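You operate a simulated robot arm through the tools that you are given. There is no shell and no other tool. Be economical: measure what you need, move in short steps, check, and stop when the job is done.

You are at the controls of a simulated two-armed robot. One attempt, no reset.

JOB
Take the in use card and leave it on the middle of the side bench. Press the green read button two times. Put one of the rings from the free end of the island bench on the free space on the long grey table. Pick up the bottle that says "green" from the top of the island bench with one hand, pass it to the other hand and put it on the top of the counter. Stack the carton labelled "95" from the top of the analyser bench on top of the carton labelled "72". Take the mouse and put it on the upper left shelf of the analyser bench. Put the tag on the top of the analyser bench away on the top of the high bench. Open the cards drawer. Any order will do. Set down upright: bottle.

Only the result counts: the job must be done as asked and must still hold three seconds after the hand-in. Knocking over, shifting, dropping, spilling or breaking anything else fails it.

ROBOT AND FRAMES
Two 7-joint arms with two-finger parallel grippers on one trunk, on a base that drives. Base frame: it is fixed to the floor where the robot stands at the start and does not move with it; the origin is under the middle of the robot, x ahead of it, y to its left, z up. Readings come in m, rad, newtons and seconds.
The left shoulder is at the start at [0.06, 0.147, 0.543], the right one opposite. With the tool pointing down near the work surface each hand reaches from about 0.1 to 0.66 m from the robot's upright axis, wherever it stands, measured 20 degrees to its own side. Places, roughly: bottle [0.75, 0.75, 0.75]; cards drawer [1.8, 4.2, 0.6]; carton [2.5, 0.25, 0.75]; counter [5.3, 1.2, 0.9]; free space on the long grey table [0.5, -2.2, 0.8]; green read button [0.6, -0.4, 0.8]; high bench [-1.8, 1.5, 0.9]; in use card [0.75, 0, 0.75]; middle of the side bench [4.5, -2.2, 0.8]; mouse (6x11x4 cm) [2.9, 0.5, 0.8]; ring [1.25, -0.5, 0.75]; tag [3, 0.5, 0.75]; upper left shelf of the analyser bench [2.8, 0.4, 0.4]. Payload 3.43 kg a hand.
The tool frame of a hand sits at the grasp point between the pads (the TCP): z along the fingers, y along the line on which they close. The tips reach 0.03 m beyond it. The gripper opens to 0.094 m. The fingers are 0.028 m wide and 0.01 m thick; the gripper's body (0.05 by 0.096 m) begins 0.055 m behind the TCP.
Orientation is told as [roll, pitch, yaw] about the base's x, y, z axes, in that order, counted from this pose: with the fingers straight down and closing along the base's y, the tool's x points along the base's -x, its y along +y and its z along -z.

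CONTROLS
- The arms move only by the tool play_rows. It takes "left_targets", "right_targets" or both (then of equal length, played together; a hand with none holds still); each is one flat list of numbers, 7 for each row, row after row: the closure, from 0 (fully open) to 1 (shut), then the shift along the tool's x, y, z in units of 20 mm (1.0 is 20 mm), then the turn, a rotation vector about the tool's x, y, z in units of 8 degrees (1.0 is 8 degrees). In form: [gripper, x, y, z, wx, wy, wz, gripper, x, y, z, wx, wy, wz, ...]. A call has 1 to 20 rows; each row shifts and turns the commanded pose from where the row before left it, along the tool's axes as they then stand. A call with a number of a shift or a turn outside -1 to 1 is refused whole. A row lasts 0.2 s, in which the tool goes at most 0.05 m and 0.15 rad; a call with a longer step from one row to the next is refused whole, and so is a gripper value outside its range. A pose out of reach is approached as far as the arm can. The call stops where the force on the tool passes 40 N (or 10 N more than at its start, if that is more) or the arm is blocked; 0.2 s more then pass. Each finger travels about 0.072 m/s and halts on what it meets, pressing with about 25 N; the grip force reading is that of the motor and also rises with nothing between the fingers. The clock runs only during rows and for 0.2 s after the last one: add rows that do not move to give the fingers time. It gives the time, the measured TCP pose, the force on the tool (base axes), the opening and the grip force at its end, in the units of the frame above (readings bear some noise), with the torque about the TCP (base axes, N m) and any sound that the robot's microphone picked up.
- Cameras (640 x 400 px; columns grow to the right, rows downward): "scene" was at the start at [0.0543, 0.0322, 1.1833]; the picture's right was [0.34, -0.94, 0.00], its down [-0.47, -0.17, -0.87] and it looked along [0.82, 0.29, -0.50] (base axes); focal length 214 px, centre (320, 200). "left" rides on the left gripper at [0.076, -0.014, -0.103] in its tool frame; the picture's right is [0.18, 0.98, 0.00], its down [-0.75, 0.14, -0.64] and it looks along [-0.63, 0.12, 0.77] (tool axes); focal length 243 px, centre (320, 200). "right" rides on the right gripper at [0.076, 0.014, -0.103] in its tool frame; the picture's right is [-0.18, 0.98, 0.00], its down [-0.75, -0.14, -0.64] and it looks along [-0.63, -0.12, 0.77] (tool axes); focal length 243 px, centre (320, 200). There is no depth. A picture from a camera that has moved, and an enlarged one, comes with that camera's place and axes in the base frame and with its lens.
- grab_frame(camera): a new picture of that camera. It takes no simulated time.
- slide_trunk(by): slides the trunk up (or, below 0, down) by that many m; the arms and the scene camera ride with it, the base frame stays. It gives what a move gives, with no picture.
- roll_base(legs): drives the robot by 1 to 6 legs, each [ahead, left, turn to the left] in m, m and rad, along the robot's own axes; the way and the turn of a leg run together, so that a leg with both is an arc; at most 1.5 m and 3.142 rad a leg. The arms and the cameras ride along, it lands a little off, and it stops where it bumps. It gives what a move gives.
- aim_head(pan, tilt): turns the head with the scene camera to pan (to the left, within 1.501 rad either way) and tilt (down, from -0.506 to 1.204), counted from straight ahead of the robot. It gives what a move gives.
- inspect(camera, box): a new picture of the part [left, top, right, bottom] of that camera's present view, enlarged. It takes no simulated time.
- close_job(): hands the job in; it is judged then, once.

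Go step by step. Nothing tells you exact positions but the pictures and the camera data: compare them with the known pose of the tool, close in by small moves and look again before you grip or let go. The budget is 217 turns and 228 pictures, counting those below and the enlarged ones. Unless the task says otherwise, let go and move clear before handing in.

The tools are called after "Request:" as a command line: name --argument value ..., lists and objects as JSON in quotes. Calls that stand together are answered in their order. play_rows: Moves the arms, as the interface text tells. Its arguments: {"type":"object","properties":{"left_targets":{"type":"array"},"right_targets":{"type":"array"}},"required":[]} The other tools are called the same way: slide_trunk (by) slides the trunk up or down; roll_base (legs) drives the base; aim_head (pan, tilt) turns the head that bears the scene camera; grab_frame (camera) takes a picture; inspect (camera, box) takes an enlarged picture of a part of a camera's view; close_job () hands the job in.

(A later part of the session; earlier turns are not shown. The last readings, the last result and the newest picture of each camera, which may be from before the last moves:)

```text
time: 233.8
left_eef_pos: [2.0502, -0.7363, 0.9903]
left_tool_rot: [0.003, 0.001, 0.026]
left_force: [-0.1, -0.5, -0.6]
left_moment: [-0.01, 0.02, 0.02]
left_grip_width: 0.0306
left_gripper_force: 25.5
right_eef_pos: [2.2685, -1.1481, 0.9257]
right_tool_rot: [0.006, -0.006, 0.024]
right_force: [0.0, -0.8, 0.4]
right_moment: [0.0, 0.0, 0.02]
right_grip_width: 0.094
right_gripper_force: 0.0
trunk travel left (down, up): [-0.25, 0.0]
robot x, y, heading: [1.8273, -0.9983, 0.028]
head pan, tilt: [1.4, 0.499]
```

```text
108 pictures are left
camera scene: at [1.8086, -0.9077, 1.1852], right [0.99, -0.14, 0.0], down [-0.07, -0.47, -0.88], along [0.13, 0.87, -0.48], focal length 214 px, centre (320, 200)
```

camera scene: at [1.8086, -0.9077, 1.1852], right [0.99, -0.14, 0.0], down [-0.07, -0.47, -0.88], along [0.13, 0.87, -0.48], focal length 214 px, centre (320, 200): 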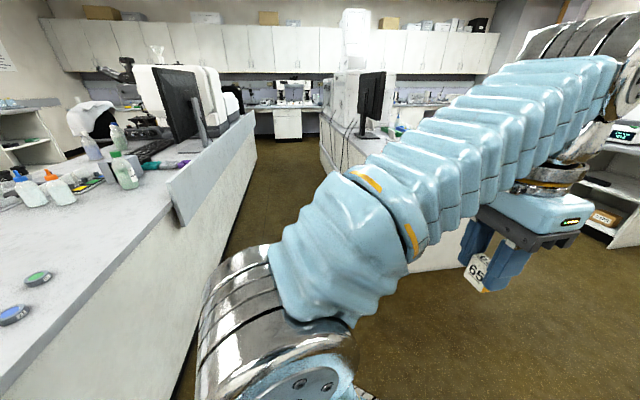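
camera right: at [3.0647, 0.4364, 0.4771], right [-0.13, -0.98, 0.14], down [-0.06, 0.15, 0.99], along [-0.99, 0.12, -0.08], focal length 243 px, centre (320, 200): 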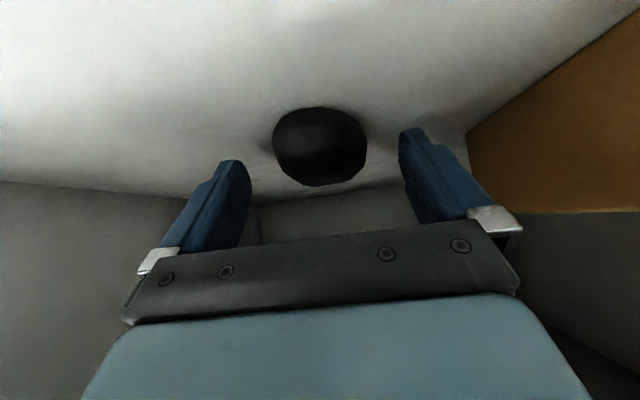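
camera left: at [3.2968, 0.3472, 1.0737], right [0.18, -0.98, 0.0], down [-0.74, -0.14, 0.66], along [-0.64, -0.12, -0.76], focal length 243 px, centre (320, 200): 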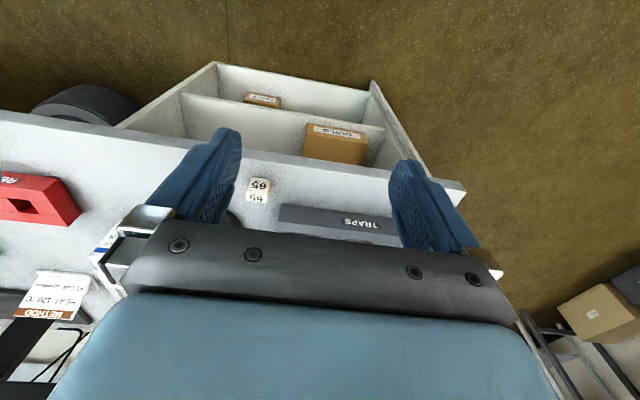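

The gap is about 1 m wide and clear. I sidestep left 1.2 m.

Request:
roll_base --legs '[[0.03, 0, -0.025], [0, 1.2, 0]]'

Request:
aim_head --pan 0 --tilt 0.55

Request:
grab_frame --camera "scene"

Request:
grab_frame --camera "right"

```text
time: 240.4
left_eef_pos: [2.0756, 0.4602, 0.9901]
left_tool_rot: [0.004, 0.0, 0.013]
left_force: [-0.4, -0.3, -0.8]
left_moment: [-0.02, 0.02, 0.03]
left_grip_width: 0.0307
left_gripper_force: 25.7
right_eef_pos: [2.2866, 0.0479, 0.9272]
right_tool_rot: [0.005, -0.004, 0.012]
right_force: [0.1, -0.6, -1.1]
right_moment: [-0.02, -0.02, 0.01]
right_grip_width: 0.0939
right_gripper_force: 0.0
trunk travel left (down, up): [-0.25, 0.0]
robot x, y, heading: [1.8456, 0.2026, 0.011]
head pan, tilt: [1.4, 0.499]
```

```text
time: 241.9
left_eef_pos: [2.074, 0.4624, 0.9907]
left_tool_rot: [0.005, -0.001, 0.013]
left_force: [0.5, 0.4, 0.1]
left_moment: [-0.01, 0.01, 0.0]
left_grip_width: 0.0306
left_gripper_force: 25.3
right_eef_pos: [2.2876, 0.0467, 0.9273]
right_tool_rot: [0.005, -0.004, 0.015]
right_force: [-0.5, -0.1, -1.1]
right_moment: [0.02, 0.02, -0.02]
right_grip_width: 0.0937
right_gripper_force: 0.0
trunk travel left (down, up): [-0.25, 0.0]
robot x, y, heading: [1.8492, 0.2025, 0.01]
head pan, tilt: [0.0, 0.55]
```

```text
107 pictures are left
camera scene: at [1.9068, 0.2055, 1.1806], right [0.01, -1.0, 0.0], down [-0.52, -0.01, -0.85], along [0.85, 0.01, -0.52], focal length 214 px, centre (320, 200)
```

scene: 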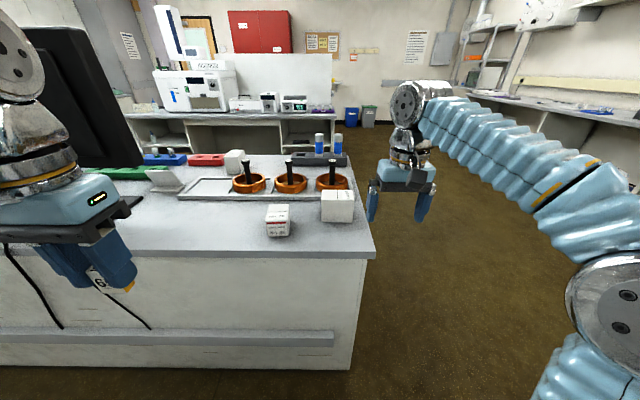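

```text
106 pictures are left
camera right: at [2.2098, 0.0605, 1.03], right [0.17, 0.99, 0.01], down [0.75, -0.14, 0.64], along [0.64, -0.11, -0.76], focal length 243 px, centre (320, 200)
```

right: 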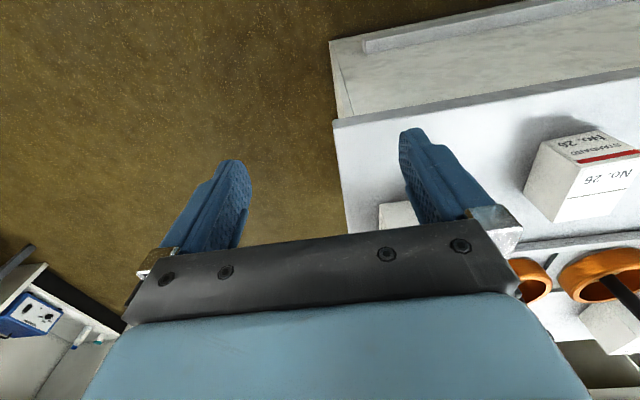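

Two white boxes near side (one says "No. 26"), carton 72 behind. I zoom in to find 95.

Request:
inspect --camera "scene" --box '[210, 130, 380, 250]'

Request:
inspect --camera "scene" --box '[310, 175, 370, 230]'

```text
3.33 times, centred on (295, 190) of scene
camera zoom: at [1.9068, 0.2055, 1.1806], right [0.01, -1.0, 0.0], down [-0.52, -0.01, -0.85], along [0.85, 0.01, -0.52], focal length 715 px, centre (403, 233)
```

zoom: 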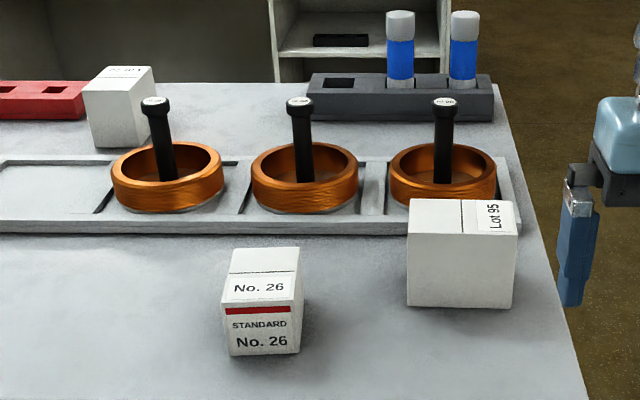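

```text
7.27 times, centred on (340, 202) of scene
camera zoom: at [1.9068, 0.2055, 1.1806], right [0.01, -1.0, 0.0], down [-0.52, -0.01, -0.85], along [0.85, 0.01, -0.52], focal length 1560 px, centre (174, 182)
```

zoom: 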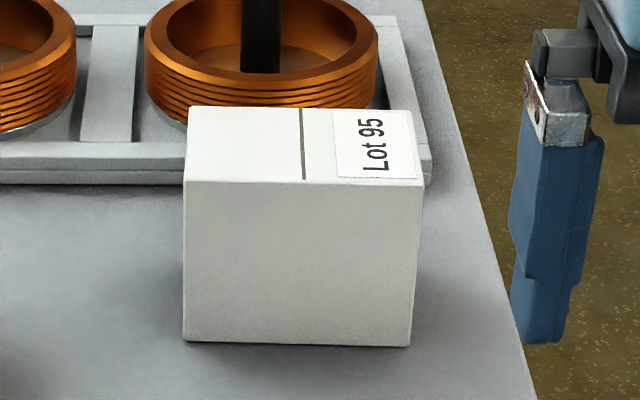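

Lot 95 is at ~[2.484,0.157], 10×6.6×8 cm, short side along x. I'll pick it from the bench's end (facing +y), where the normal hand orientation fits.

Request:
roll_base --legs '[[0, -1.2, 0], [0, 0, 1.56], [0.3, -0.46, 0]]'

Request:
aim_head --pan -0.1 --tilt 0.6

Request:
grab_frame --camera "scene"

Request:
grab_frame --camera "right"

```text
time: 254.7
left_eef_pos: [2.0774, -0.4998, 0.99]
left_tool_rot: [0.005, -0.001, 1.565]
left_force: [0.0, -0.3, 0.2]
left_moment: [0.01, 0.04, -0.02]
left_grip_width: 0.0305
left_gripper_force: 25.3
right_eef_pos: [2.4959, -0.2947, 0.9276]
right_tool_rot: [0.005, -0.005, 1.565]
right_force: [0.0, -0.8, -0.3]
right_moment: [0.01, 0.0, 0.0]
right_grip_width: 0.0937
right_gripper_force: 0.1
trunk travel left (down, up): [-0.25, 0.0]
robot x, y, heading: [2.3306, -0.731, 1.561]
head pan, tilt: [0.0, 0.55]
```

```text
time: 255.4
left_eef_pos: [2.0789, -0.4997, 0.99]
left_tool_rot: [0.003, 0.001, 1.566]
left_force: [0.4, 0.3, -0.2]
left_moment: [0.01, 0.01, -0.03]
left_grip_width: 0.0307
left_gripper_force: 24.8
right_eef_pos: [2.4956, -0.2954, 0.9265]
right_tool_rot: [0.005, -0.006, 1.564]
right_force: [-0.4, 0.6, 0.0]
right_moment: [0.0, 0.03, -0.01]
right_grip_width: 0.0942
right_gripper_force: 0.0
trunk travel left (down, up): [-0.25, 0.0]
robot x, y, heading: [2.3331, -0.7298, 1.563]
head pan, tilt: [-0.099, 0.6]
```

```text
103 pictures are left
camera scene: at [2.3404, -0.6723, 1.1761], right [0.99, -0.11, 0.0], down [-0.06, -0.56, -0.83], along [0.09, 0.82, -0.56], focal length 214 px, centre (320, 200)
```

scene: 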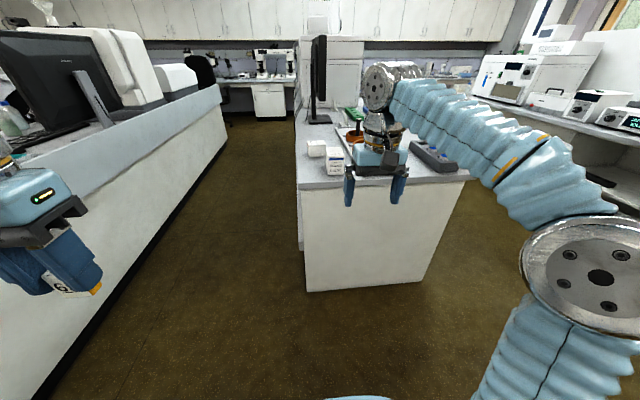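

```text
102 pictures are left
camera right: at [2.4807, -0.3713, 1.03], right [-0.98, 0.19, 0.01], down [0.15, 0.75, 0.64], along [0.12, 0.63, -0.76], focal length 243 px, centre (320, 200)
```

right: 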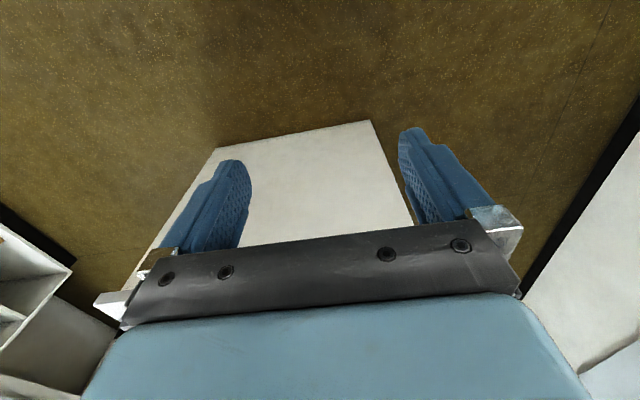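

Bench end is ahead with carton 95 just past the hand. I move forward 0.33 m and look.

Request:
roll_base --legs '[[0.33, 0, 0]]'

Request:
inspect --camera "scene" --box '[300, 110, 460, 230]'

Request:
grab_frame --camera "right"

```text
time: 257.6
left_eef_pos: [2.0808, -0.1639, 0.9898]
left_tool_rot: [0.004, -0.001, 1.564]
left_force: [-0.8, 0.1, 0.1]
left_moment: [0.0, -0.02, 0.02]
left_grip_width: 0.0305
left_gripper_force: 24.4
right_eef_pos: [2.4986, 0.0414, 0.9274]
right_tool_rot: [0.006, -0.004, 1.564]
right_force: [0.2, -1.0, 0.3]
right_moment: [0.01, -0.03, 0.02]
right_grip_width: 0.0941
right_gripper_force: 0.2
trunk travel left (down, up): [-0.25, 0.0]
robot x, y, heading: [2.3358, -0.3973, 1.563]
head pan, tilt: [-0.099, 0.6]
```

```text
3.33 times, centred on (380, 170) of scene
camera zoom: at [2.3427, -0.3368, 1.1761], right [0.99, -0.11, 0.0], down [-0.06, -0.56, -0.83], along [0.09, 0.82, -0.56], focal length 715 px, centre (120, 300)
```

zoom: 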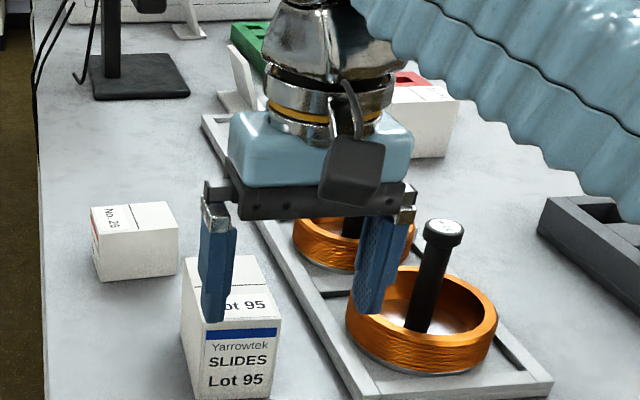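

```text
100 pictures are left
camera right: at [2.4833, -0.0359, 1.0301], right [-0.98, 0.19, 0.01], down [0.15, 0.75, 0.64], along [0.12, 0.63, -0.76], focal length 243 px, centre (320, 200)
```

right: 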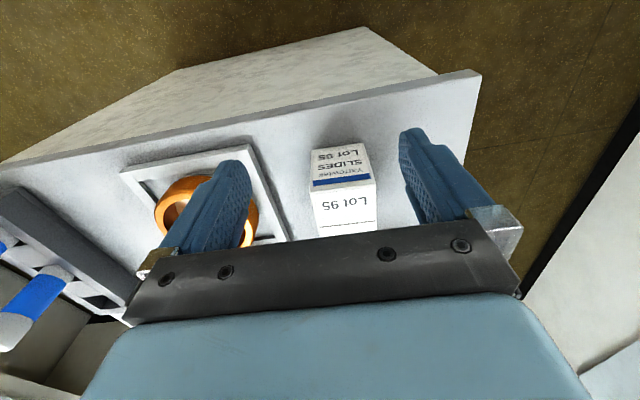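

Carton 95 centre at [2.488,0.155], top 0.845. I move over it.

Request:
play_rows --right_targets '[0, -0.95, 0.09, 0, 0, 0, 0, 0, -0.95, 0.09, 0, 0, 0, 0, 0, -0.95, 0.09, 0, 0, 0, 0, 0, -0.95, 0.09, 0, 0, 0, 0, 0, -0.95, 0.09, 0.2, 0, 0, 0, 0, -0.95, 0.09, 0.4, 0, 0, 0]'

Request:
inspect --camera "scene" --box '[300, 110, 460, 230]'

Request:
grab_frame --camera "right"

```text
time: 259.0
left_eef_pos: [2.082, -0.1639, 0.991]
left_tool_rot: [0.003, -0.001, 1.564]
left_force: [0.4, -0.2, -0.4]
left_moment: [0.01, 0.02, 0.02]
left_grip_width: 0.0306
left_gripper_force: 24.7
right_eef_pos: [2.4867, 0.1541, 0.9154]
right_tool_rot: [0.005, -0.006, 1.564]
right_force: [0.1, 0.0, 1.2]
right_moment: [0.0, 0.04, -0.03]
right_grip_width: 0.0941
right_gripper_force: 0.1
trunk travel left (down, up): [-0.25, 0.0]
robot x, y, heading: [2.3363, -0.3989, 1.564]
head pan, tilt: [-0.099, 0.6]
```

```text
3.33 times, centred on (380, 170) of scene
camera zoom: at [2.3428, -0.3368, 1.1761], right [0.99, -0.11, 0.0], down [-0.06, -0.56, -0.83], along [0.09, 0.82, -0.56], focal length 715 px, centre (120, 300)
```

zoom: 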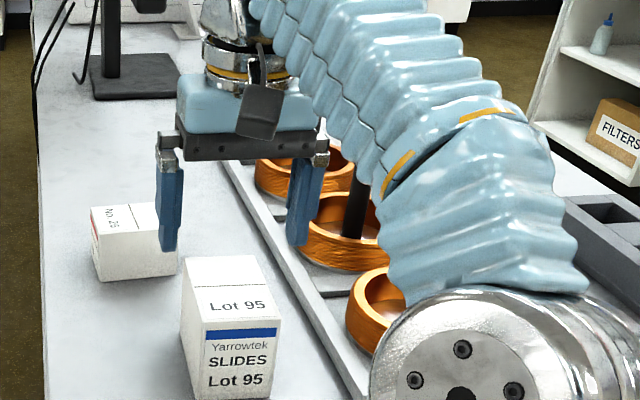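

```text
98 pictures are left
camera right: at [2.4722, 0.0771, 1.0184], right [-0.98, 0.19, 0.01], down [0.15, 0.75, 0.64], along [0.12, 0.63, -0.76], focal length 243 px, centre (320, 200)
```

right: 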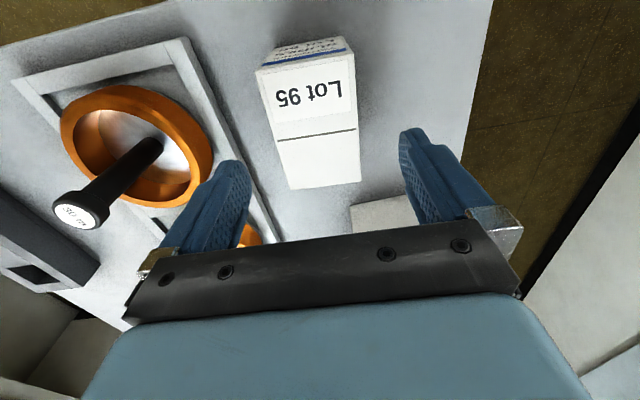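

Box centred within 8 mm. I lower straight down around it.

Request:
play_rows --right_targets '[0, 0.25, -0.1, 0.6, 0, 0, 0, 0, 0, 0, 0.6, 0, 0, 0, 0, 0, 0, 0.6, 0, 0, 0]'

Request:
inspect --camera "scene" --box '[300, 110, 460, 230]'

Request:
grab_frame --camera "right"

```text
time: 259.8
left_eef_pos: [2.0813, -0.164, 0.9892]
left_tool_rot: [0.004, 0.0, 1.565]
left_force: [0.2, -0.1, -1.1]
left_moment: [0.02, -0.02, 0.02]
left_grip_width: 0.0307
left_gripper_force: 25.0
right_eef_pos: [2.49, 0.1495, 0.8796]
right_tool_rot: [0.005, -0.005, 1.564]
right_force: [0.1, -0.1, -0.2]
right_moment: [-0.03, 0.02, 0.01]
right_grip_width: 0.0942
right_gripper_force: 0.1
trunk travel left (down, up): [-0.25, 0.0]
robot x, y, heading: [2.3396, -0.3956, 1.562]
head pan, tilt: [-0.099, 0.6]
```

```text
3.33 times, centred on (380, 170) of scene
camera zoom: at [2.3427, -0.3366, 1.1761], right [0.99, -0.11, 0.0], down [-0.06, -0.56, -0.82], along [0.09, 0.82, -0.57], focal length 715 px, centre (120, 300)
```

zoom: 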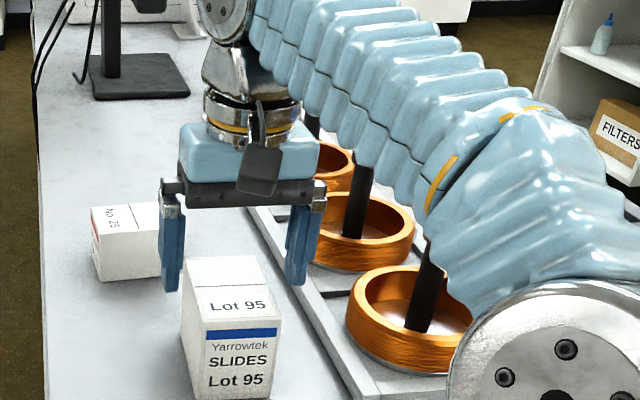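

```text
96 pictures are left
camera right: at [2.4746, 0.0733, 0.9825], right [-0.98, 0.19, 0.01], down [0.15, 0.75, 0.64], along [0.12, 0.63, -0.76], focal length 243 px, centre (320, 200)
```

right: 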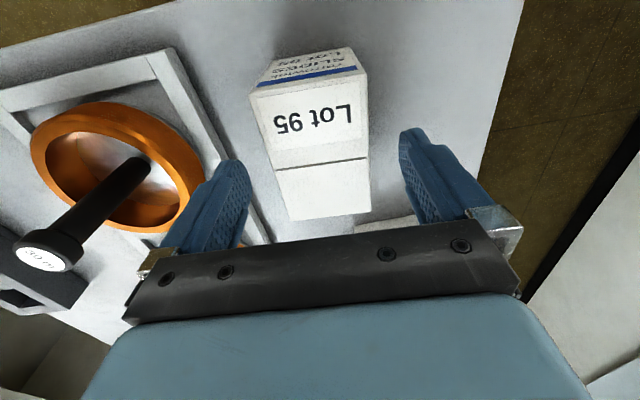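

Fits between the fingers. I lower to grip height and close.

Request:
play_rows --right_targets '[0, 0, 0, 0.6, 0, 0, 0, 0, 0, 0, 0.6, 0, 0, 0, 0, 0, 0, 0.6, 0, 0, 0, 0, 0, 0, 0.6, 0, 0, 0, 0, 0, 0, 0.4, 0, 0, 0, 0.2, 0, 0, 0, 0, 0, 0, 0.3, 0, 0, 0, 0, 0, 0, 0.5, 0, 0, 0, 0, 0, 0, 0.8, 0, 0, 0, 0, 0, 0, 0.8, 0, 0, 0, 0, 0, 0]'

Request:
inspect --camera "scene" --box '[300, 110, 460, 230]'

```text
time: 262.0
left_eef_pos: [2.0812, -0.1632, 0.9913]
left_tool_rot: [0.003, 0.0, 1.564]
left_force: [-0.4, 0.0, -0.9]
left_moment: [-0.02, 0.0, -0.01]
left_grip_width: 0.0308
left_gripper_force: 25.0
right_eef_pos: [2.4906, 0.1496, 0.8245]
right_tool_rot: [0.005, -0.005, 1.565]
right_force: [0.4, -0.8, 0.2]
right_moment: [0.18, -0.19, -0.05]
right_grip_width: 0.0695
right_gripper_force: 24.7
trunk travel left (down, up): [-0.25, 0.0]
robot x, y, heading: [2.3343, -0.394, 1.562]
head pan, tilt: [-0.099, 0.6]
```

```text
3.33 times, centred on (380, 170) of scene
camera zoom: at [2.3428, -0.3367, 1.1761], right [0.99, -0.11, 0.0], down [-0.06, -0.56, -0.83], along [0.09, 0.82, -0.56], focal length 715 px, centre (120, 300)
```

zoom: 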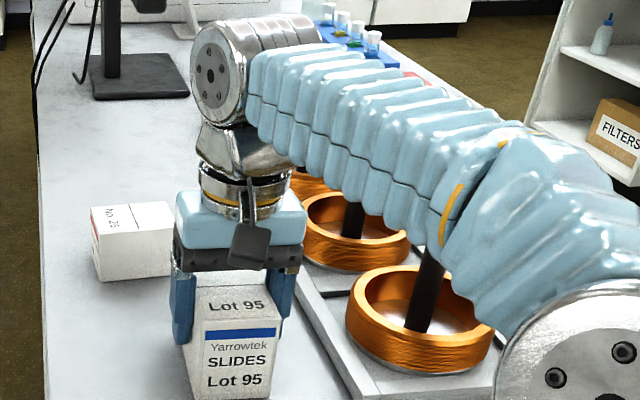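

Carton 95 gripped. I lift, retract, back off and drive around to the +x side.

Request:
play_rows --right_targets '[1, 0, 0, -0.3, 0, 0, 0, 1, 0, 0, -0.7, 0, 0, 0, 1, 0, 0, -1, 0, 0, 0, 1, 0, 0, -1, 0, 0, 0, 1, 0, 0, -1, 0, 0, 0, 1, 0, 0, -1, 0, 0, 0, 1, 0.5, 0, -1, 0, 0, 0, 1, 1, 0, -0.5, 0, 0, 0, 1, 1, 0, 0, 0, 0, 0, 1, 1, 0, 0, 0, 0, 0, 1, 1, 0, 0, 0, 0, 0]'

Request:
grab_frame --camera "right"

Request:
roll_base --legs '[[-0.5, 0, 0], [0, -1.45, 0], [0, 0, 1.57]]'

```text
time: 264.4
left_eef_pos: [2.0807, -0.1642, 0.9901]
left_tool_rot: [0.003, 0.0, 1.564]
left_force: [0.0, 0.0, -0.6]
left_moment: [-0.02, 0.04, -0.01]
left_grip_width: 0.0306
left_gripper_force: 24.9
right_eef_pos: [2.4951, 0.0479, 0.9501]
right_tool_rot: [0.006, -0.003, 1.564]
right_force: [-0.4, 0.0, -3.2]
right_moment: [0.01, 0.02, 0.01]
right_grip_width: 0.0695
right_gripper_force: 25.1
right hand out of reach, approached as far as the arm can: row 7
trunk travel left (down, up): [-0.25, 0.0]
robot x, y, heading: [2.3352, -0.3963, 1.561]
head pan, tilt: [-0.099, 0.6]
```

```text
94 pictures are left
camera right: at [2.4792, -0.0287, 1.0536], right [-0.98, 0.19, 0.01], down [0.15, 0.75, 0.64], along [0.12, 0.63, -0.76], focal length 243 px, centre (320, 200)
```

right: 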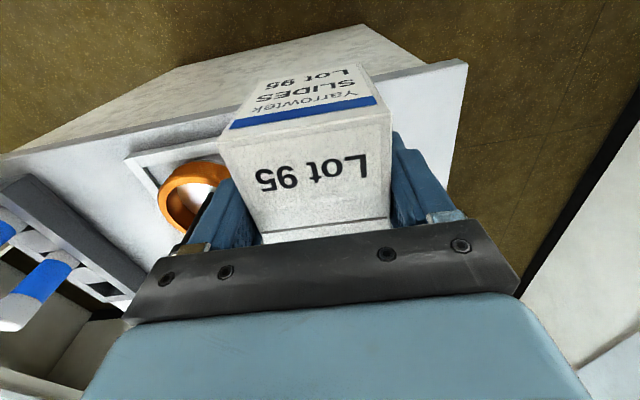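

```text
time: 278.0
left_eef_pos: [3.5466, -1.1759, 0.9905]
left_tool_rot: [0.003, 0.001, 3.112]
left_force: [0.0, -0.3, -0.4]
left_moment: [0.02, 0.0, 0.0]
left_grip_width: 0.0306
left_gripper_force: 25.0
right_eef_pos: [3.344, -0.7569, 0.9511]
right_tool_rot: [0.004, -0.004, 3.112]
right_force: [-0.2, 0.2, -2.6]
right_moment: [-0.01, -0.04, 0.01]
right_grip_width: 0.0693
right_gripper_force: 24.7
trunk travel left (down, up): [-0.25, 0.0]
robot x, y, heading: [3.7861, -0.9298, 3.117]
head pan, tilt: [-0.099, 0.6]
```

Now sidestep to face the 72 carton.

Request:
roll_base --legs '[[0, 0, 0.025], [0, -1.38, 0]]'

Request:
aim_head --pan -0.15 --tilt 0.6

Request:
grab_frame --camera "scene"

Request:
grab_frame --camera "right"

```text
time: 285.1
left_eef_pos: [3.5582, 0.18, 0.9912]
left_tool_rot: [0.004, 0.001, 3.139]
left_force: [0.7, -0.1, -0.3]
left_moment: [0.0, 0.0, 0.0]
left_grip_width: 0.0312
left_gripper_force: 25.4
right_eef_pos: [3.3453, 0.5926, 0.951]
right_tool_rot: [0.005, -0.004, 3.139]
right_force: [1.3, -0.9, -1.6]
right_moment: [0.02, -0.02, -0.02]
right_grip_width: 0.0693
right_gripper_force: 25.2
trunk travel left (down, up): [-0.25, 0.0]
robot x, y, heading: [3.7848, 0.4326, 3.14]
head pan, tilt: [-0.099, 0.6]
```

```text
time: 285.8
left_eef_pos: [3.5583, 0.1805, 0.9891]
left_tool_rot: [0.005, 0.0, 3.139]
left_force: [-0.2, 0.7, 0.2]
left_moment: [0.01, -0.01, 0.01]
left_grip_width: 0.031
left_gripper_force: 24.8
right_eef_pos: [3.3447, 0.5922, 0.9515]
right_tool_rot: [0.005, -0.003, 3.14]
right_force: [-0.7, -0.4, -2.8]
right_moment: [0.02, -0.03, -0.03]
right_grip_width: 0.0692
right_gripper_force: 25.1
trunk travel left (down, up): [-0.25, 0.0]
robot x, y, heading: [3.7878, 0.4327, 3.135]
head pan, tilt: [-0.15, 0.6]
```

```text
93 pictures are left
camera scene: at [3.7302, 0.4493, 1.1761], right [0.15, 0.99, 0.0], down [0.56, -0.09, -0.82], along [-0.82, 0.12, -0.57], focal length 214 px, centre (320, 200)
```

scene: 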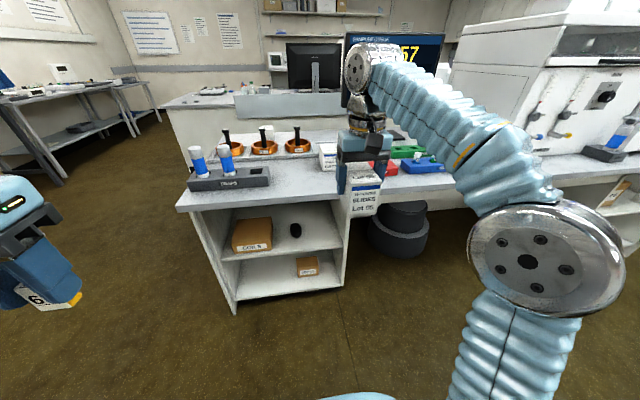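

```text
92 pictures are left
camera right: at [3.4196, 0.5785, 1.0537], right [-0.19, -0.98, 0.01], down [-0.75, 0.15, 0.64], along [-0.63, 0.12, -0.76], focal length 243 px, centre (320, 200)
```

right: 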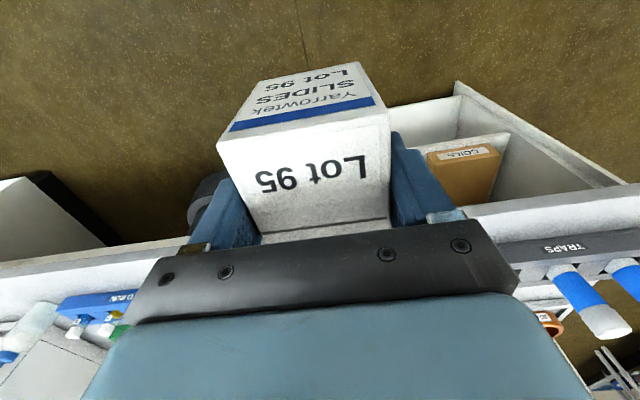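

I recall 72's box spans about x 2.83–2.92, y 0.58–0.64, top 0.845. I drive closer with 95 held high and re-measure.

Request:
roll_base --legs '[[0.34, 0, 0]]'

Request:
aim_head --pan -0.25 --tilt 0.65

Request:
grab_frame --camera "scene"

Request:
grab_frame --camera "right"

```text
time: 288.0
left_eef_pos: [3.2186, 0.1783, 0.9897]
left_tool_rot: [0.004, 0.0, -3.136]
left_force: [-0.3, -0.1, -0.2]
left_moment: [0.03, -0.02, 0.02]
left_grip_width: 0.0308
left_gripper_force: 25.1
right_eef_pos: [3.002, 0.5886, 0.9507]
right_tool_rot: [0.004, -0.005, -3.137]
right_force: [0.4, 0.5, -3.0]
right_moment: [-0.02, 0.0, -0.01]
right_grip_width: 0.0693
right_gripper_force: 25.1
trunk travel left (down, up): [-0.25, 0.0]
robot x, y, heading: [3.4487, 0.4363, -3.14]
head pan, tilt: [-0.15, 0.6]
```

```text
time: 288.7
left_eef_pos: [3.218, 0.1786, 0.9907]
left_tool_rot: [0.005, -0.001, -3.137]
left_force: [-0.2, -1.0, -0.1]
left_moment: [0.02, 0.0, -0.01]
left_grip_width: 0.0306
left_gripper_force: 24.6
right_eef_pos: [3.0013, 0.5896, 0.9507]
right_tool_rot: [0.005, -0.003, -3.136]
right_force: [-0.8, -0.2, -2.4]
right_moment: [0.0, -0.02, 0.0]
right_grip_width: 0.0693
right_gripper_force: 25.0
trunk travel left (down, up): [-0.25, 0.0]
robot x, y, heading: [3.4499, 0.4351, -3.139]
head pan, tilt: [-0.25, 0.649]
```

```text
91 pictures are left
camera scene: at [3.392, 0.4568, 1.1718], right [0.24, 0.97, 0.0], down [0.59, -0.15, -0.8], along [-0.77, 0.19, -0.6], focal length 214 px, centre (320, 200)
```

scene: 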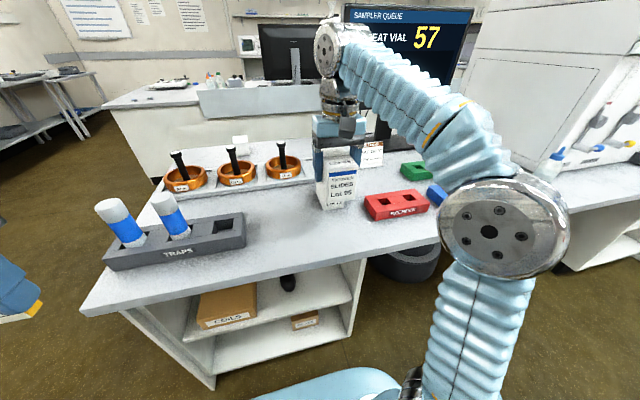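

```text
90 pictures are left
camera right: at [3.0775, 0.576, 1.0537], right [-0.18, -0.98, 0.01], down [-0.75, 0.14, 0.64], along [-0.63, 0.11, -0.76], focal length 243 px, centre (320, 200)
```

right: 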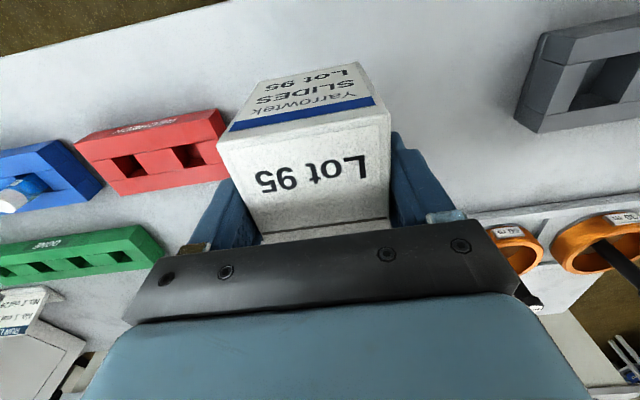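

Request:
inspect --camera "scene" --box '[290, 110, 400, 220]'

```text
3.64 times, centred on (345, 165) of scene
camera zoom: at [3.392, 0.4568, 1.1718], right [0.24, 0.97, 0.0], down [0.59, -0.15, -0.8], along [-0.77, 0.19, -0.6], focal length 780 px, centre (229, 327)
```

zoom: 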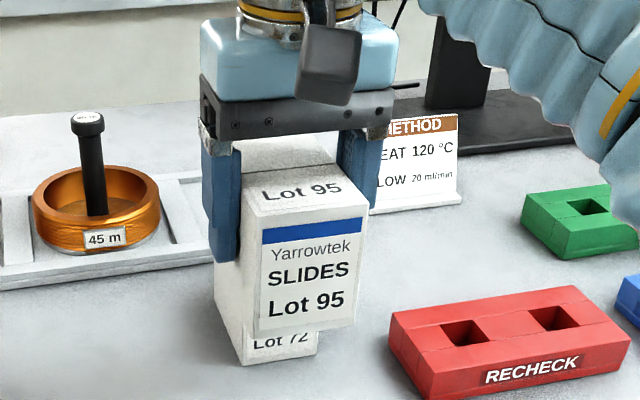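

72's front face is at x≈2.923, y 0.584–0.648. I need TCP at about [2.878,0.616]. I nudge the base and bring the hand there, still high.

Request:
roll_base --legs '[[0.03, 0, 0]]'

Request:
play_rows --right_targets '[1, -0.9, -0.25, 0, 0, 0, 0, 1, -0.9, -0.25, 0, 0, 0, 0, 1, -0.9, -0.25, 0, 0, 0, 0, 1, -0.9, -0.25, 0, 0, 0, 0, 1, -0.9, -0.25, 0, 0, 0, 0, 1, 0, 0, 0, 0, 0, 0]'

Request:
inspect --camera "scene" --box '[290, 110, 400, 220]'

Request:
grab_frame --camera "right"

```text
time: 289.5
left_eef_pos: [3.1882, 0.1784, 0.9899]
left_tool_rot: [0.003, 0.001, -3.139]
left_force: [-0.3, 0.2, 0.1]
left_moment: [0.01, 0.01, -0.04]
left_grip_width: 0.0307
left_gripper_force: 24.9
right_eef_pos: [2.9717, 0.5896, 0.9506]
right_tool_rot: [0.004, -0.003, -3.139]
right_force: [0.1, -0.3, -3.1]
right_moment: [0.0, -0.03, 0.01]
right_grip_width: 0.069
right_gripper_force: 25.1
trunk travel left (down, up): [-0.25, 0.0]
robot x, y, heading: [3.4159, 0.4338, -3.139]
head pan, tilt: [-0.25, 0.649]
```

```text
time: 290.9
left_eef_pos: [3.1876, 0.1783, 0.9901]
left_tool_rot: [0.003, 0.0, -3.138]
left_force: [0.5, 0.6, 0.0]
left_moment: [-0.03, -0.01, 0.02]
left_grip_width: 0.0309
left_gripper_force: 24.9
right_eef_pos: [2.8902, 0.6134, 0.9459]
right_tool_rot: [0.006, -0.008, -3.136]
right_force: [0.1, 0.0, -4.3]
right_moment: [0.02, 0.01, 0.02]
right_grip_width: 0.0694
right_gripper_force: 24.8
right hand out of reach, approached as far as the arm can: row 4, 5
trunk travel left (down, up): [-0.25, 0.0]
robot x, y, heading: [3.4201, 0.4316, -3.139]
head pan, tilt: [-0.25, 0.649]
```

```text
3.64 times, centred on (345, 165) of scene
camera zoom: at [3.3617, 0.4567, 1.1718], right [0.24, 0.97, 0.0], down [0.59, -0.15, -0.8], along [-0.77, 0.19, -0.6], focal length 780 px, centre (229, 327)
```

zoom: 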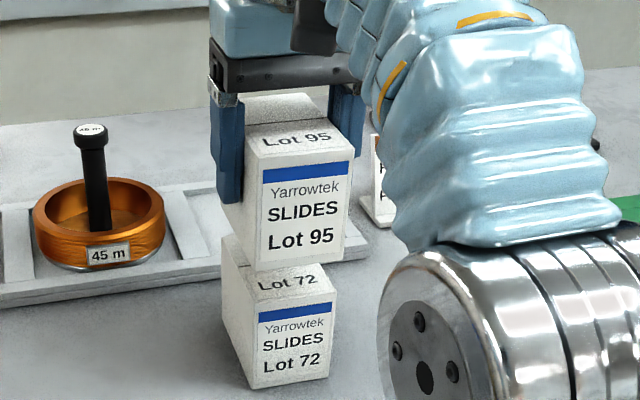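

```text
87 pictures are left
camera right: at [2.9672, 0.5998, 1.0475], right [-0.18, -0.98, 0.01], down [-0.75, 0.14, 0.65], along [-0.64, 0.11, -0.76], focal length 243 px, centre (320, 200)
```

right: 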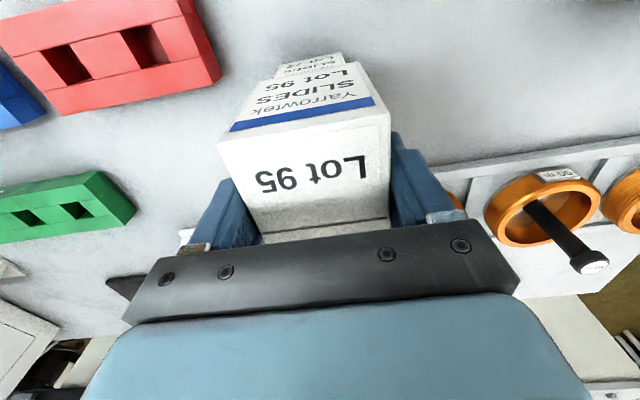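

95 is almost over 72, aligned. I lower 20 mm, go the last 12 mm forward, and check.

Request:
play_rows --right_targets '[1, 0, 0, 0.5, 0, 0, 0, 1, -0.3, -0.12, 0.3, 0, 0, 0, 1, -0.3, 0, 0.1, 0, 0, 0, 1, 0, 0, 0, 0, 0, 0]'

Request:
inspect --camera "scene" --box '[290, 110, 400, 220]'

```text
time: 291.9
left_eef_pos: [3.1869, 0.1779, 0.9893]
left_tool_rot: [0.003, -0.001, -3.137]
left_force: [0.4, -0.2, -2.0]
left_moment: [0.02, -0.01, -0.02]
left_grip_width: 0.0308
left_gripper_force: 25.1
right_eef_pos: [2.8799, 0.6145, 0.9255]
right_tool_rot: [0.006, -0.004, -3.138]
right_force: [0.3, 0.0, -3.3]
right_moment: [-0.02, -0.01, 0.01]
right_grip_width: 0.0694
right_gripper_force: 25.6
trunk travel left (down, up): [-0.25, 0.0]
robot x, y, heading: [3.4153, 0.4348, -3.138]
head pan, tilt: [-0.25, 0.649]
```

```text
3.64 times, centred on (345, 165) of scene
camera zoom: at [3.3619, 0.4567, 1.1718], right [0.24, 0.97, 0.0], down [0.59, -0.15, -0.8], along [-0.77, 0.19, -0.6], focal length 780 px, centre (229, 327)
```

zoom: 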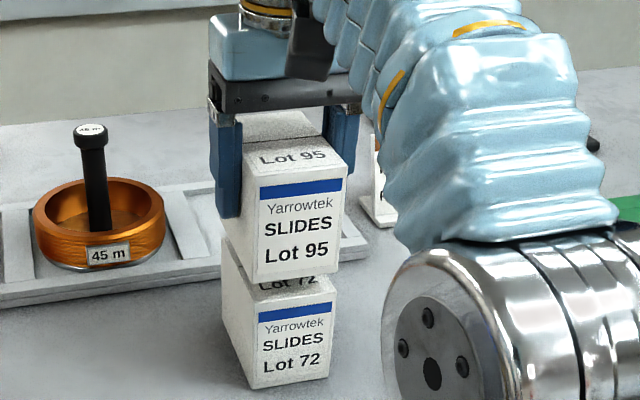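

Edges line up. I lower slowly to contact.

Request:
play_rows --right_targets '[1, 0, 0, 0.25, 0, 0, 0, 1, 0, 0, 0.2, 0, 0, 0, 1, 0, 0, 0.15, 0, 0, 0, 1, 0, 0, 0.1, 0, 0, 0, 1, 0, 0, 0.1, 0, 0, 0]'

Request:
inspect --camera "scene" --box '[290, 110, 400, 220]'

```text
time: 293.1
left_eef_pos: [3.1866, 0.178, 0.9901]
left_tool_rot: [0.004, 0.001, -3.138]
left_force: [0.4, 0.6, 0.4]
left_moment: [0.05, 0.0, 0.0]
left_grip_width: 0.0307
left_gripper_force: 25.1
right_eef_pos: [2.8794, 0.6149, 0.9093]
right_tool_rot: [0.004, -0.003, -3.136]
right_force: [-0.1, -0.3, -3.1]
right_moment: [0.01, -0.03, 0.01]
right_grip_width: 0.0692
right_gripper_force: 25.4
trunk travel left (down, up): [-0.25, 0.0]
robot x, y, heading: [3.414, 0.4347, -3.137]
head pan, tilt: [-0.25, 0.649]
```

```text
3.64 times, centred on (345, 165) of scene
camera zoom: at [3.362, 0.4567, 1.1718], right [0.24, 0.97, 0.0], down [0.59, -0.15, -0.8], along [-0.77, 0.19, -0.6], focal length 780 px, centre (229, 327)
```

zoom: 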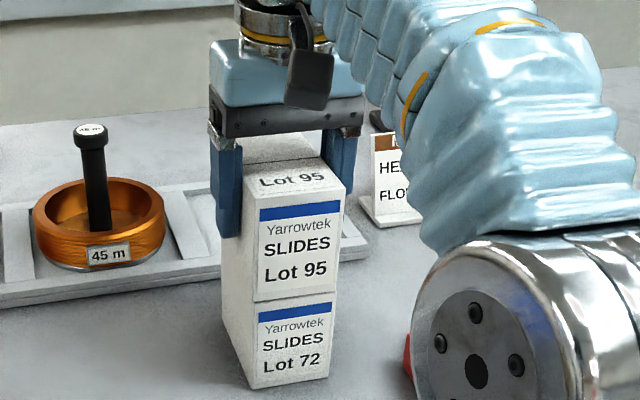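

Nearly touching. I check the elbow's clearance to the red rack before the last millimetres.

Request:
aim_head --pan -0.6 --tilt 0.8

Request:
grab_frame --camera "scene"

```text
time: 293.9
left_eef_pos: [3.1879, 0.177, 0.9902]
left_tool_rot: [0.003, 0.001, -3.139]
left_force: [-0.1, 0.1, -0.2]
left_moment: [-0.02, 0.02, 0.02]
left_grip_width: 0.031
left_gripper_force: 24.9
right_eef_pos: [2.8785, 0.6144, 0.91]
right_tool_rot: [0.005, -0.003, -3.138]
right_force: [0.6, 0.4, -3.1]
right_moment: [0.02, 0.01, -0.02]
right_grip_width: 0.0692
right_gripper_force: 25.2
trunk travel left (down, up): [-0.25, 0.0]
robot x, y, heading: [3.4155, 0.4345, -3.132]
head pan, tilt: [-0.6, 0.799]
```

```text
84 pictures are left
camera scene: at [3.3794, 0.4809, 1.1592], right [0.56, 0.83, 0.0], down [0.59, -0.4, -0.7], along [-0.58, 0.39, -0.72], focal length 214 px, centre (320, 200)
```

scene: 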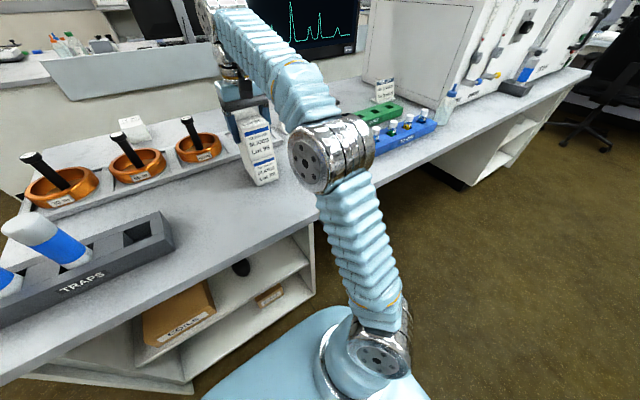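

The elbow is above and in front of the rack. I do the last millimetres.

Request:
play_rows --right_targets '[1, 0, 0, 0.1, 0, 0, 0, 1, 0, 0, 0.1, 0, 0, 0, 1, 0, 0, 0.1, 0, 0, 0]'

```text
time: 294.7
left_eef_pos: [3.1895, 0.1775, 0.9917]
left_tool_rot: [0.001, -0.002, -3.138]
left_force: [0.0, -0.6, 0.2]
left_moment: [0.02, -0.02, 0.01]
left_grip_width: 0.0305
left_gripper_force: 24.9
right_eef_pos: [2.8799, 0.6139, 0.9073]
right_tool_rot: [0.006, -0.008, -3.137]
right_force: [-0.7, -0.1, 24.8]
right_moment: [0.4, 0.02, 0.03]
right_grip_width: 0.0696
right_gripper_force: 25.0
trunk travel left (down, up): [-0.25, 0.0]
robot x, y, heading: [3.4191, 0.4337, -3.139]
head pan, tilt: [-0.6, 0.799]
```

Contact made (25 N). I ease up 2 mm, open slowly, and lift.

Request:
play_rows --right_targets '[1, 0, 0, -0.1, 0, 0, 0, 0.25, 0, 0, 0, 0, 0, 0, 0.2, 0, 0, 0, 0, 0, 0, 0.1, 0, 0, 0, 0, 0, 0, 0, 0, 0, 0, 0, 0, 0, 0, 0, 0, 0, 0, 0, 0]'

Request:
aim_head --pan -0.25 --tilt 0.65

Request:
inspect --camera "scene" --box '[290, 110, 400, 220]'

Request:
grab_frame --camera "right"

```text
time: 296.1
left_eef_pos: [3.1876, 0.1787, 0.9914]
left_tool_rot: [0.002, 0.002, -3.139]
left_force: [0.4, 0.3, 0.2]
left_moment: [-0.02, 0.0, -0.03]
left_grip_width: 0.0307
left_gripper_force: 25.0
right_eef_pos: [2.878, 0.6138, 0.9067]
right_tool_rot: [0.005, -0.003, -3.139]
right_force: [-0.4, 0.0, 0.0]
right_moment: [0.0, -0.04, -0.04]
right_grip_width: 0.0941
right_gripper_force: 0.1
trunk travel left (down, up): [-0.25, 0.0]
robot x, y, heading: [3.4172, 0.4359, -3.139]
head pan, tilt: [-0.6, 0.799]
```

```text
time: 297.0
left_eef_pos: [3.1866, 0.1775, 0.9895]
left_tool_rot: [0.003, 0.0, -3.137]
left_force: [0.0, 0.0, -0.3]
left_moment: [0.04, 0.01, -0.02]
left_grip_width: 0.0308
left_gripper_force: 25.1
right_eef_pos: [2.8797, 0.6158, 0.9069]
right_tool_rot: [0.004, -0.004, -3.137]
right_force: [-0.5, -0.6, -0.1]
right_moment: [0.0, -0.02, 0.09]
right_grip_width: 0.0941
right_gripper_force: 0.0
trunk travel left (down, up): [-0.25, 0.0]
robot x, y, heading: [3.4158, 0.4341, -3.14]
head pan, tilt: [-0.25, 0.649]
```

```text
3.64 times, centred on (345, 165) of scene
camera zoom: at [3.3621, 0.4567, 1.1718], right [0.24, 0.97, 0.0], down [0.59, -0.15, -0.8], along [-0.77, 0.19, -0.6], focal length 780 px, centre (229, 327)
```

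zoom: 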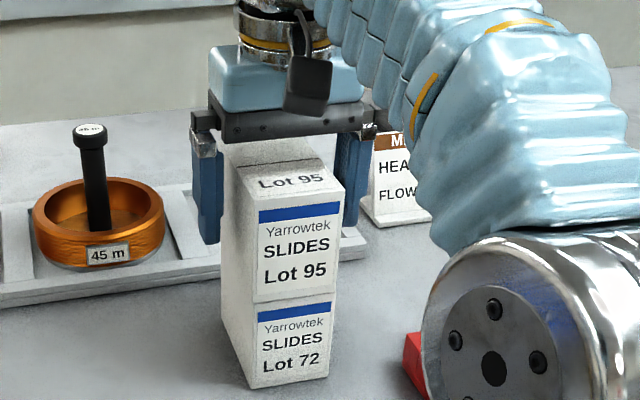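

```text
82 pictures are left
camera right: at [2.9546, 0.6017, 1.0093], right [-0.18, -0.98, 0.01], down [-0.75, 0.14, 0.64], along [-0.63, 0.11, -0.76], focal length 243 px, centre (320, 200)
```

right: 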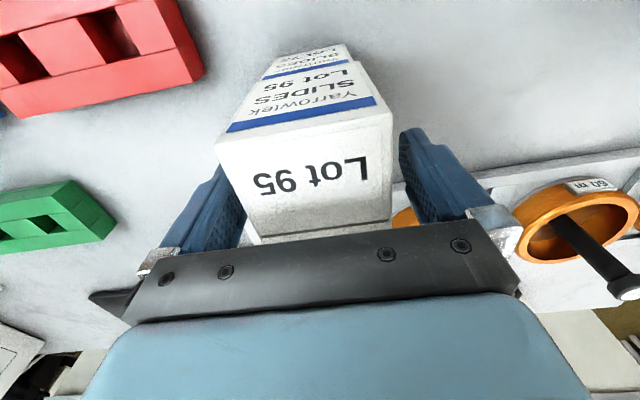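

95 stands squarely on 72. I withdraw up and straight back.

Request:
play_rows --right_targets '[0, 0, 0, -0.5, 0, 0, 0, 0, 0, 0, -0.5, 0, 0, 0, 0, 0.5, 0, -0.4, 0, 0, 0, 0, 0.8, 0, -0.5, 0, 0, 0, 0, 0.9, 0, -0.5, 0, 0, 0, 0, 1, 0, -0.3, 0, 0, 0, 0, 1, 0, 0, 0, 0, 0, 0, 1, 0, 0, 0, 0, 0, 0, 1, 0, 0, 0, 0, 0, 0, 1, 0, 0, 0, 0, 0, 0, 1, 0, 0, 0, 0, 0]'

Request:
grab_frame --camera "scene"

```text
time: 299.4
left_eef_pos: [3.1884, 0.1784, 0.9901]
left_tool_rot: [0.003, 0.0, -3.136]
left_force: [-0.1, 0.4, -0.6]
left_moment: [-0.03, 0.0, 0.02]
left_grip_width: 0.0309
left_gripper_force: 25.0
right_eef_pos: [3.0446, 0.616, 0.9589]
right_tool_rot: [0.006, -0.005, -3.138]
right_force: [-1.2, 0.3, -0.3]
right_moment: [0.01, 0.02, 0.02]
right_grip_width: 0.094
right_gripper_force: 0.1
trunk travel left (down, up): [-0.25, 0.0]
robot x, y, heading: [3.4169, 0.4333, -3.137]
head pan, tilt: [-0.25, 0.649]
```

```text
81 pictures are left
camera scene: at [3.3621, 0.4566, 1.1718], right [0.24, 0.97, 0.0], down [0.59, -0.15, -0.8], along [-0.77, 0.19, -0.6], focal length 214 px, centre (320, 200)
```

scene: 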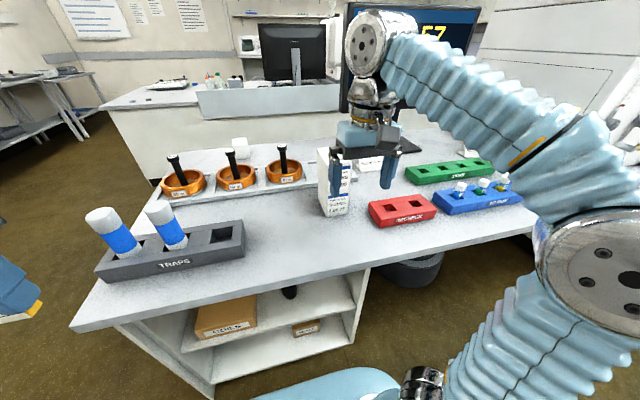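

Everything stands as it should. Next the cards drawer: I back out, face +y and look.

Request:
roll_base --legs '[[-0.33, 0, 0], [0, 0, -1.57]]'

Request:
aim_head --pan 0.2 --tilt 0.25

Request:
grab_frame --camera "scene"

```text
time: 305.3
left_eef_pos: [3.4832, 0.663, 0.9902]
left_tool_rot: [0.005, 0.001, 1.583]
left_force: [0.5, 0.9, -0.1]
left_moment: [-0.01, 0.0, -0.02]
left_grip_width: 0.0309
left_gripper_force: 25.3
right_eef_pos: [3.9196, 0.81, 0.9598]
right_tool_rot: [0.005, -0.005, 1.581]
right_force: [0.5, -0.9, 0.4]
right_moment: [0.0, -0.02, -0.01]
right_grip_width: 0.094
right_gripper_force: 0.0
trunk travel left (down, up): [-0.25, 0.0]
robot x, y, heading: [3.7425, 0.4394, 1.583]
head pan, tilt: [-0.25, 0.649]
```

```text
time: 306.2
left_eef_pos: [3.4833, 0.662, 0.9909]
left_tool_rot: [0.004, 0.0, 1.584]
left_force: [-0.4, -0.3, 0.0]
left_moment: [0.03, -0.03, 0.01]
left_grip_width: 0.0307
left_gripper_force: 25.4
right_eef_pos: [3.9197, 0.8092, 0.959]
right_tool_rot: [0.005, -0.005, 1.583]
right_force: [-1.1, -0.5, -0.1]
right_moment: [0.03, 0.0, -0.02]
right_grip_width: 0.0939
right_gripper_force: 0.0
trunk travel left (down, up): [-0.25, 0.0]
robot x, y, heading: [3.7441, 0.4332, 1.58]
head pan, tilt: [0.201, 0.25]
```

```text
80 pictures are left
camera scene: at [3.721, 0.498, 1.2082], right [0.98, 0.21, 0.0], down [0.05, -0.24, -0.97], along [-0.2, 0.95, -0.25], focal length 214 px, centre (320, 200)
```

scene: 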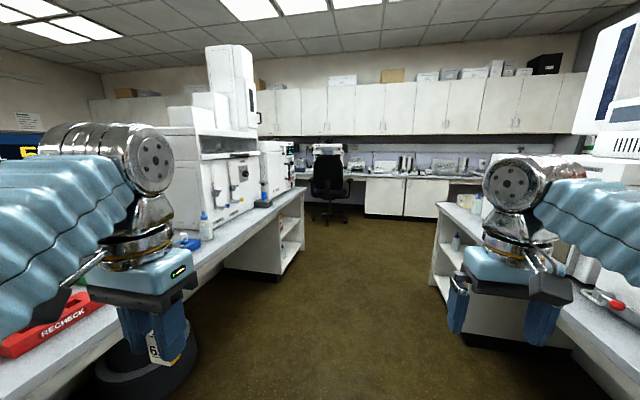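

The lane ahead is clear up to the wall bench. I drive forward and look for drawers at left.

Request:
roll_base --legs '[[1.5, 0, 0], [0.75, 0, 0]]'

Request:
aim_head --pan 0.7 --tilt 0.3

Request:
grab_frame --camera "scene"

```text
time: 317.2
left_eef_pos: [3.4445, 2.878, 0.9915]
left_tool_rot: [0.004, -0.002, 1.586]
left_force: [0.0, 0.0, -0.9]
left_moment: [-0.02, 0.01, 0.0]
left_grip_width: 0.0306
left_gripper_force: 24.8
right_eef_pos: [3.8817, 3.0273, 0.9601]
right_tool_rot: [0.006, -0.005, 1.584]
right_force: [0.0, 0.6, -0.4]
right_moment: [0.02, 0.02, 0.02]
right_grip_width: 0.094
right_gripper_force: 0.1
trunk travel left (down, up): [-0.25, 0.0]
robot x, y, heading: [3.6995, 2.6539, 1.585]
head pan, tilt: [0.201, 0.25]
```

```text
time: 318.1
left_eef_pos: [3.4449, 2.8792, 0.9892]
left_tool_rot: [0.003, 0.0, 1.587]
left_force: [0.7, 0.2, 0.4]
left_moment: [-0.01, 0.03, -0.03]
left_grip_width: 0.0306
left_gripper_force: 25.0
right_eef_pos: [3.8801, 3.0272, 0.9597]
right_tool_rot: [0.005, -0.006, 1.584]
right_force: [-0.3, -0.1, 0.5]
right_moment: [0.02, -0.02, 0.0]
right_grip_width: 0.0939
right_gripper_force: 0.0
trunk travel left (down, up): [-0.25, 0.0]
robot x, y, heading: [3.7025, 2.6515, 1.585]
head pan, tilt: [0.7, 0.3]
```

```text
79 pictures are left
camera scene: at [3.6408, 2.694, 1.2036], right [0.76, 0.65, 0.0], down [0.19, -0.22, -0.96], along [-0.63, 0.72, -0.3], focal length 214 px, centre (320, 200)
```

scene: 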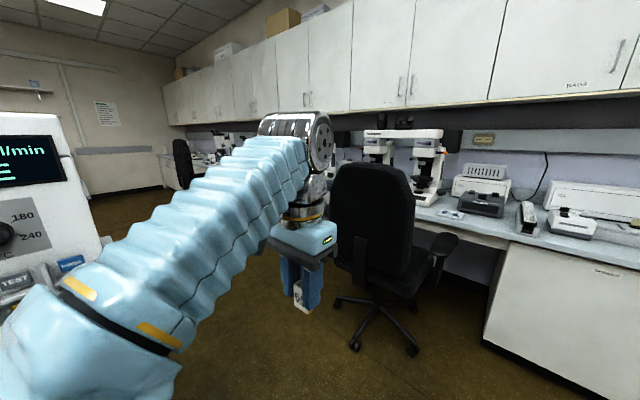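

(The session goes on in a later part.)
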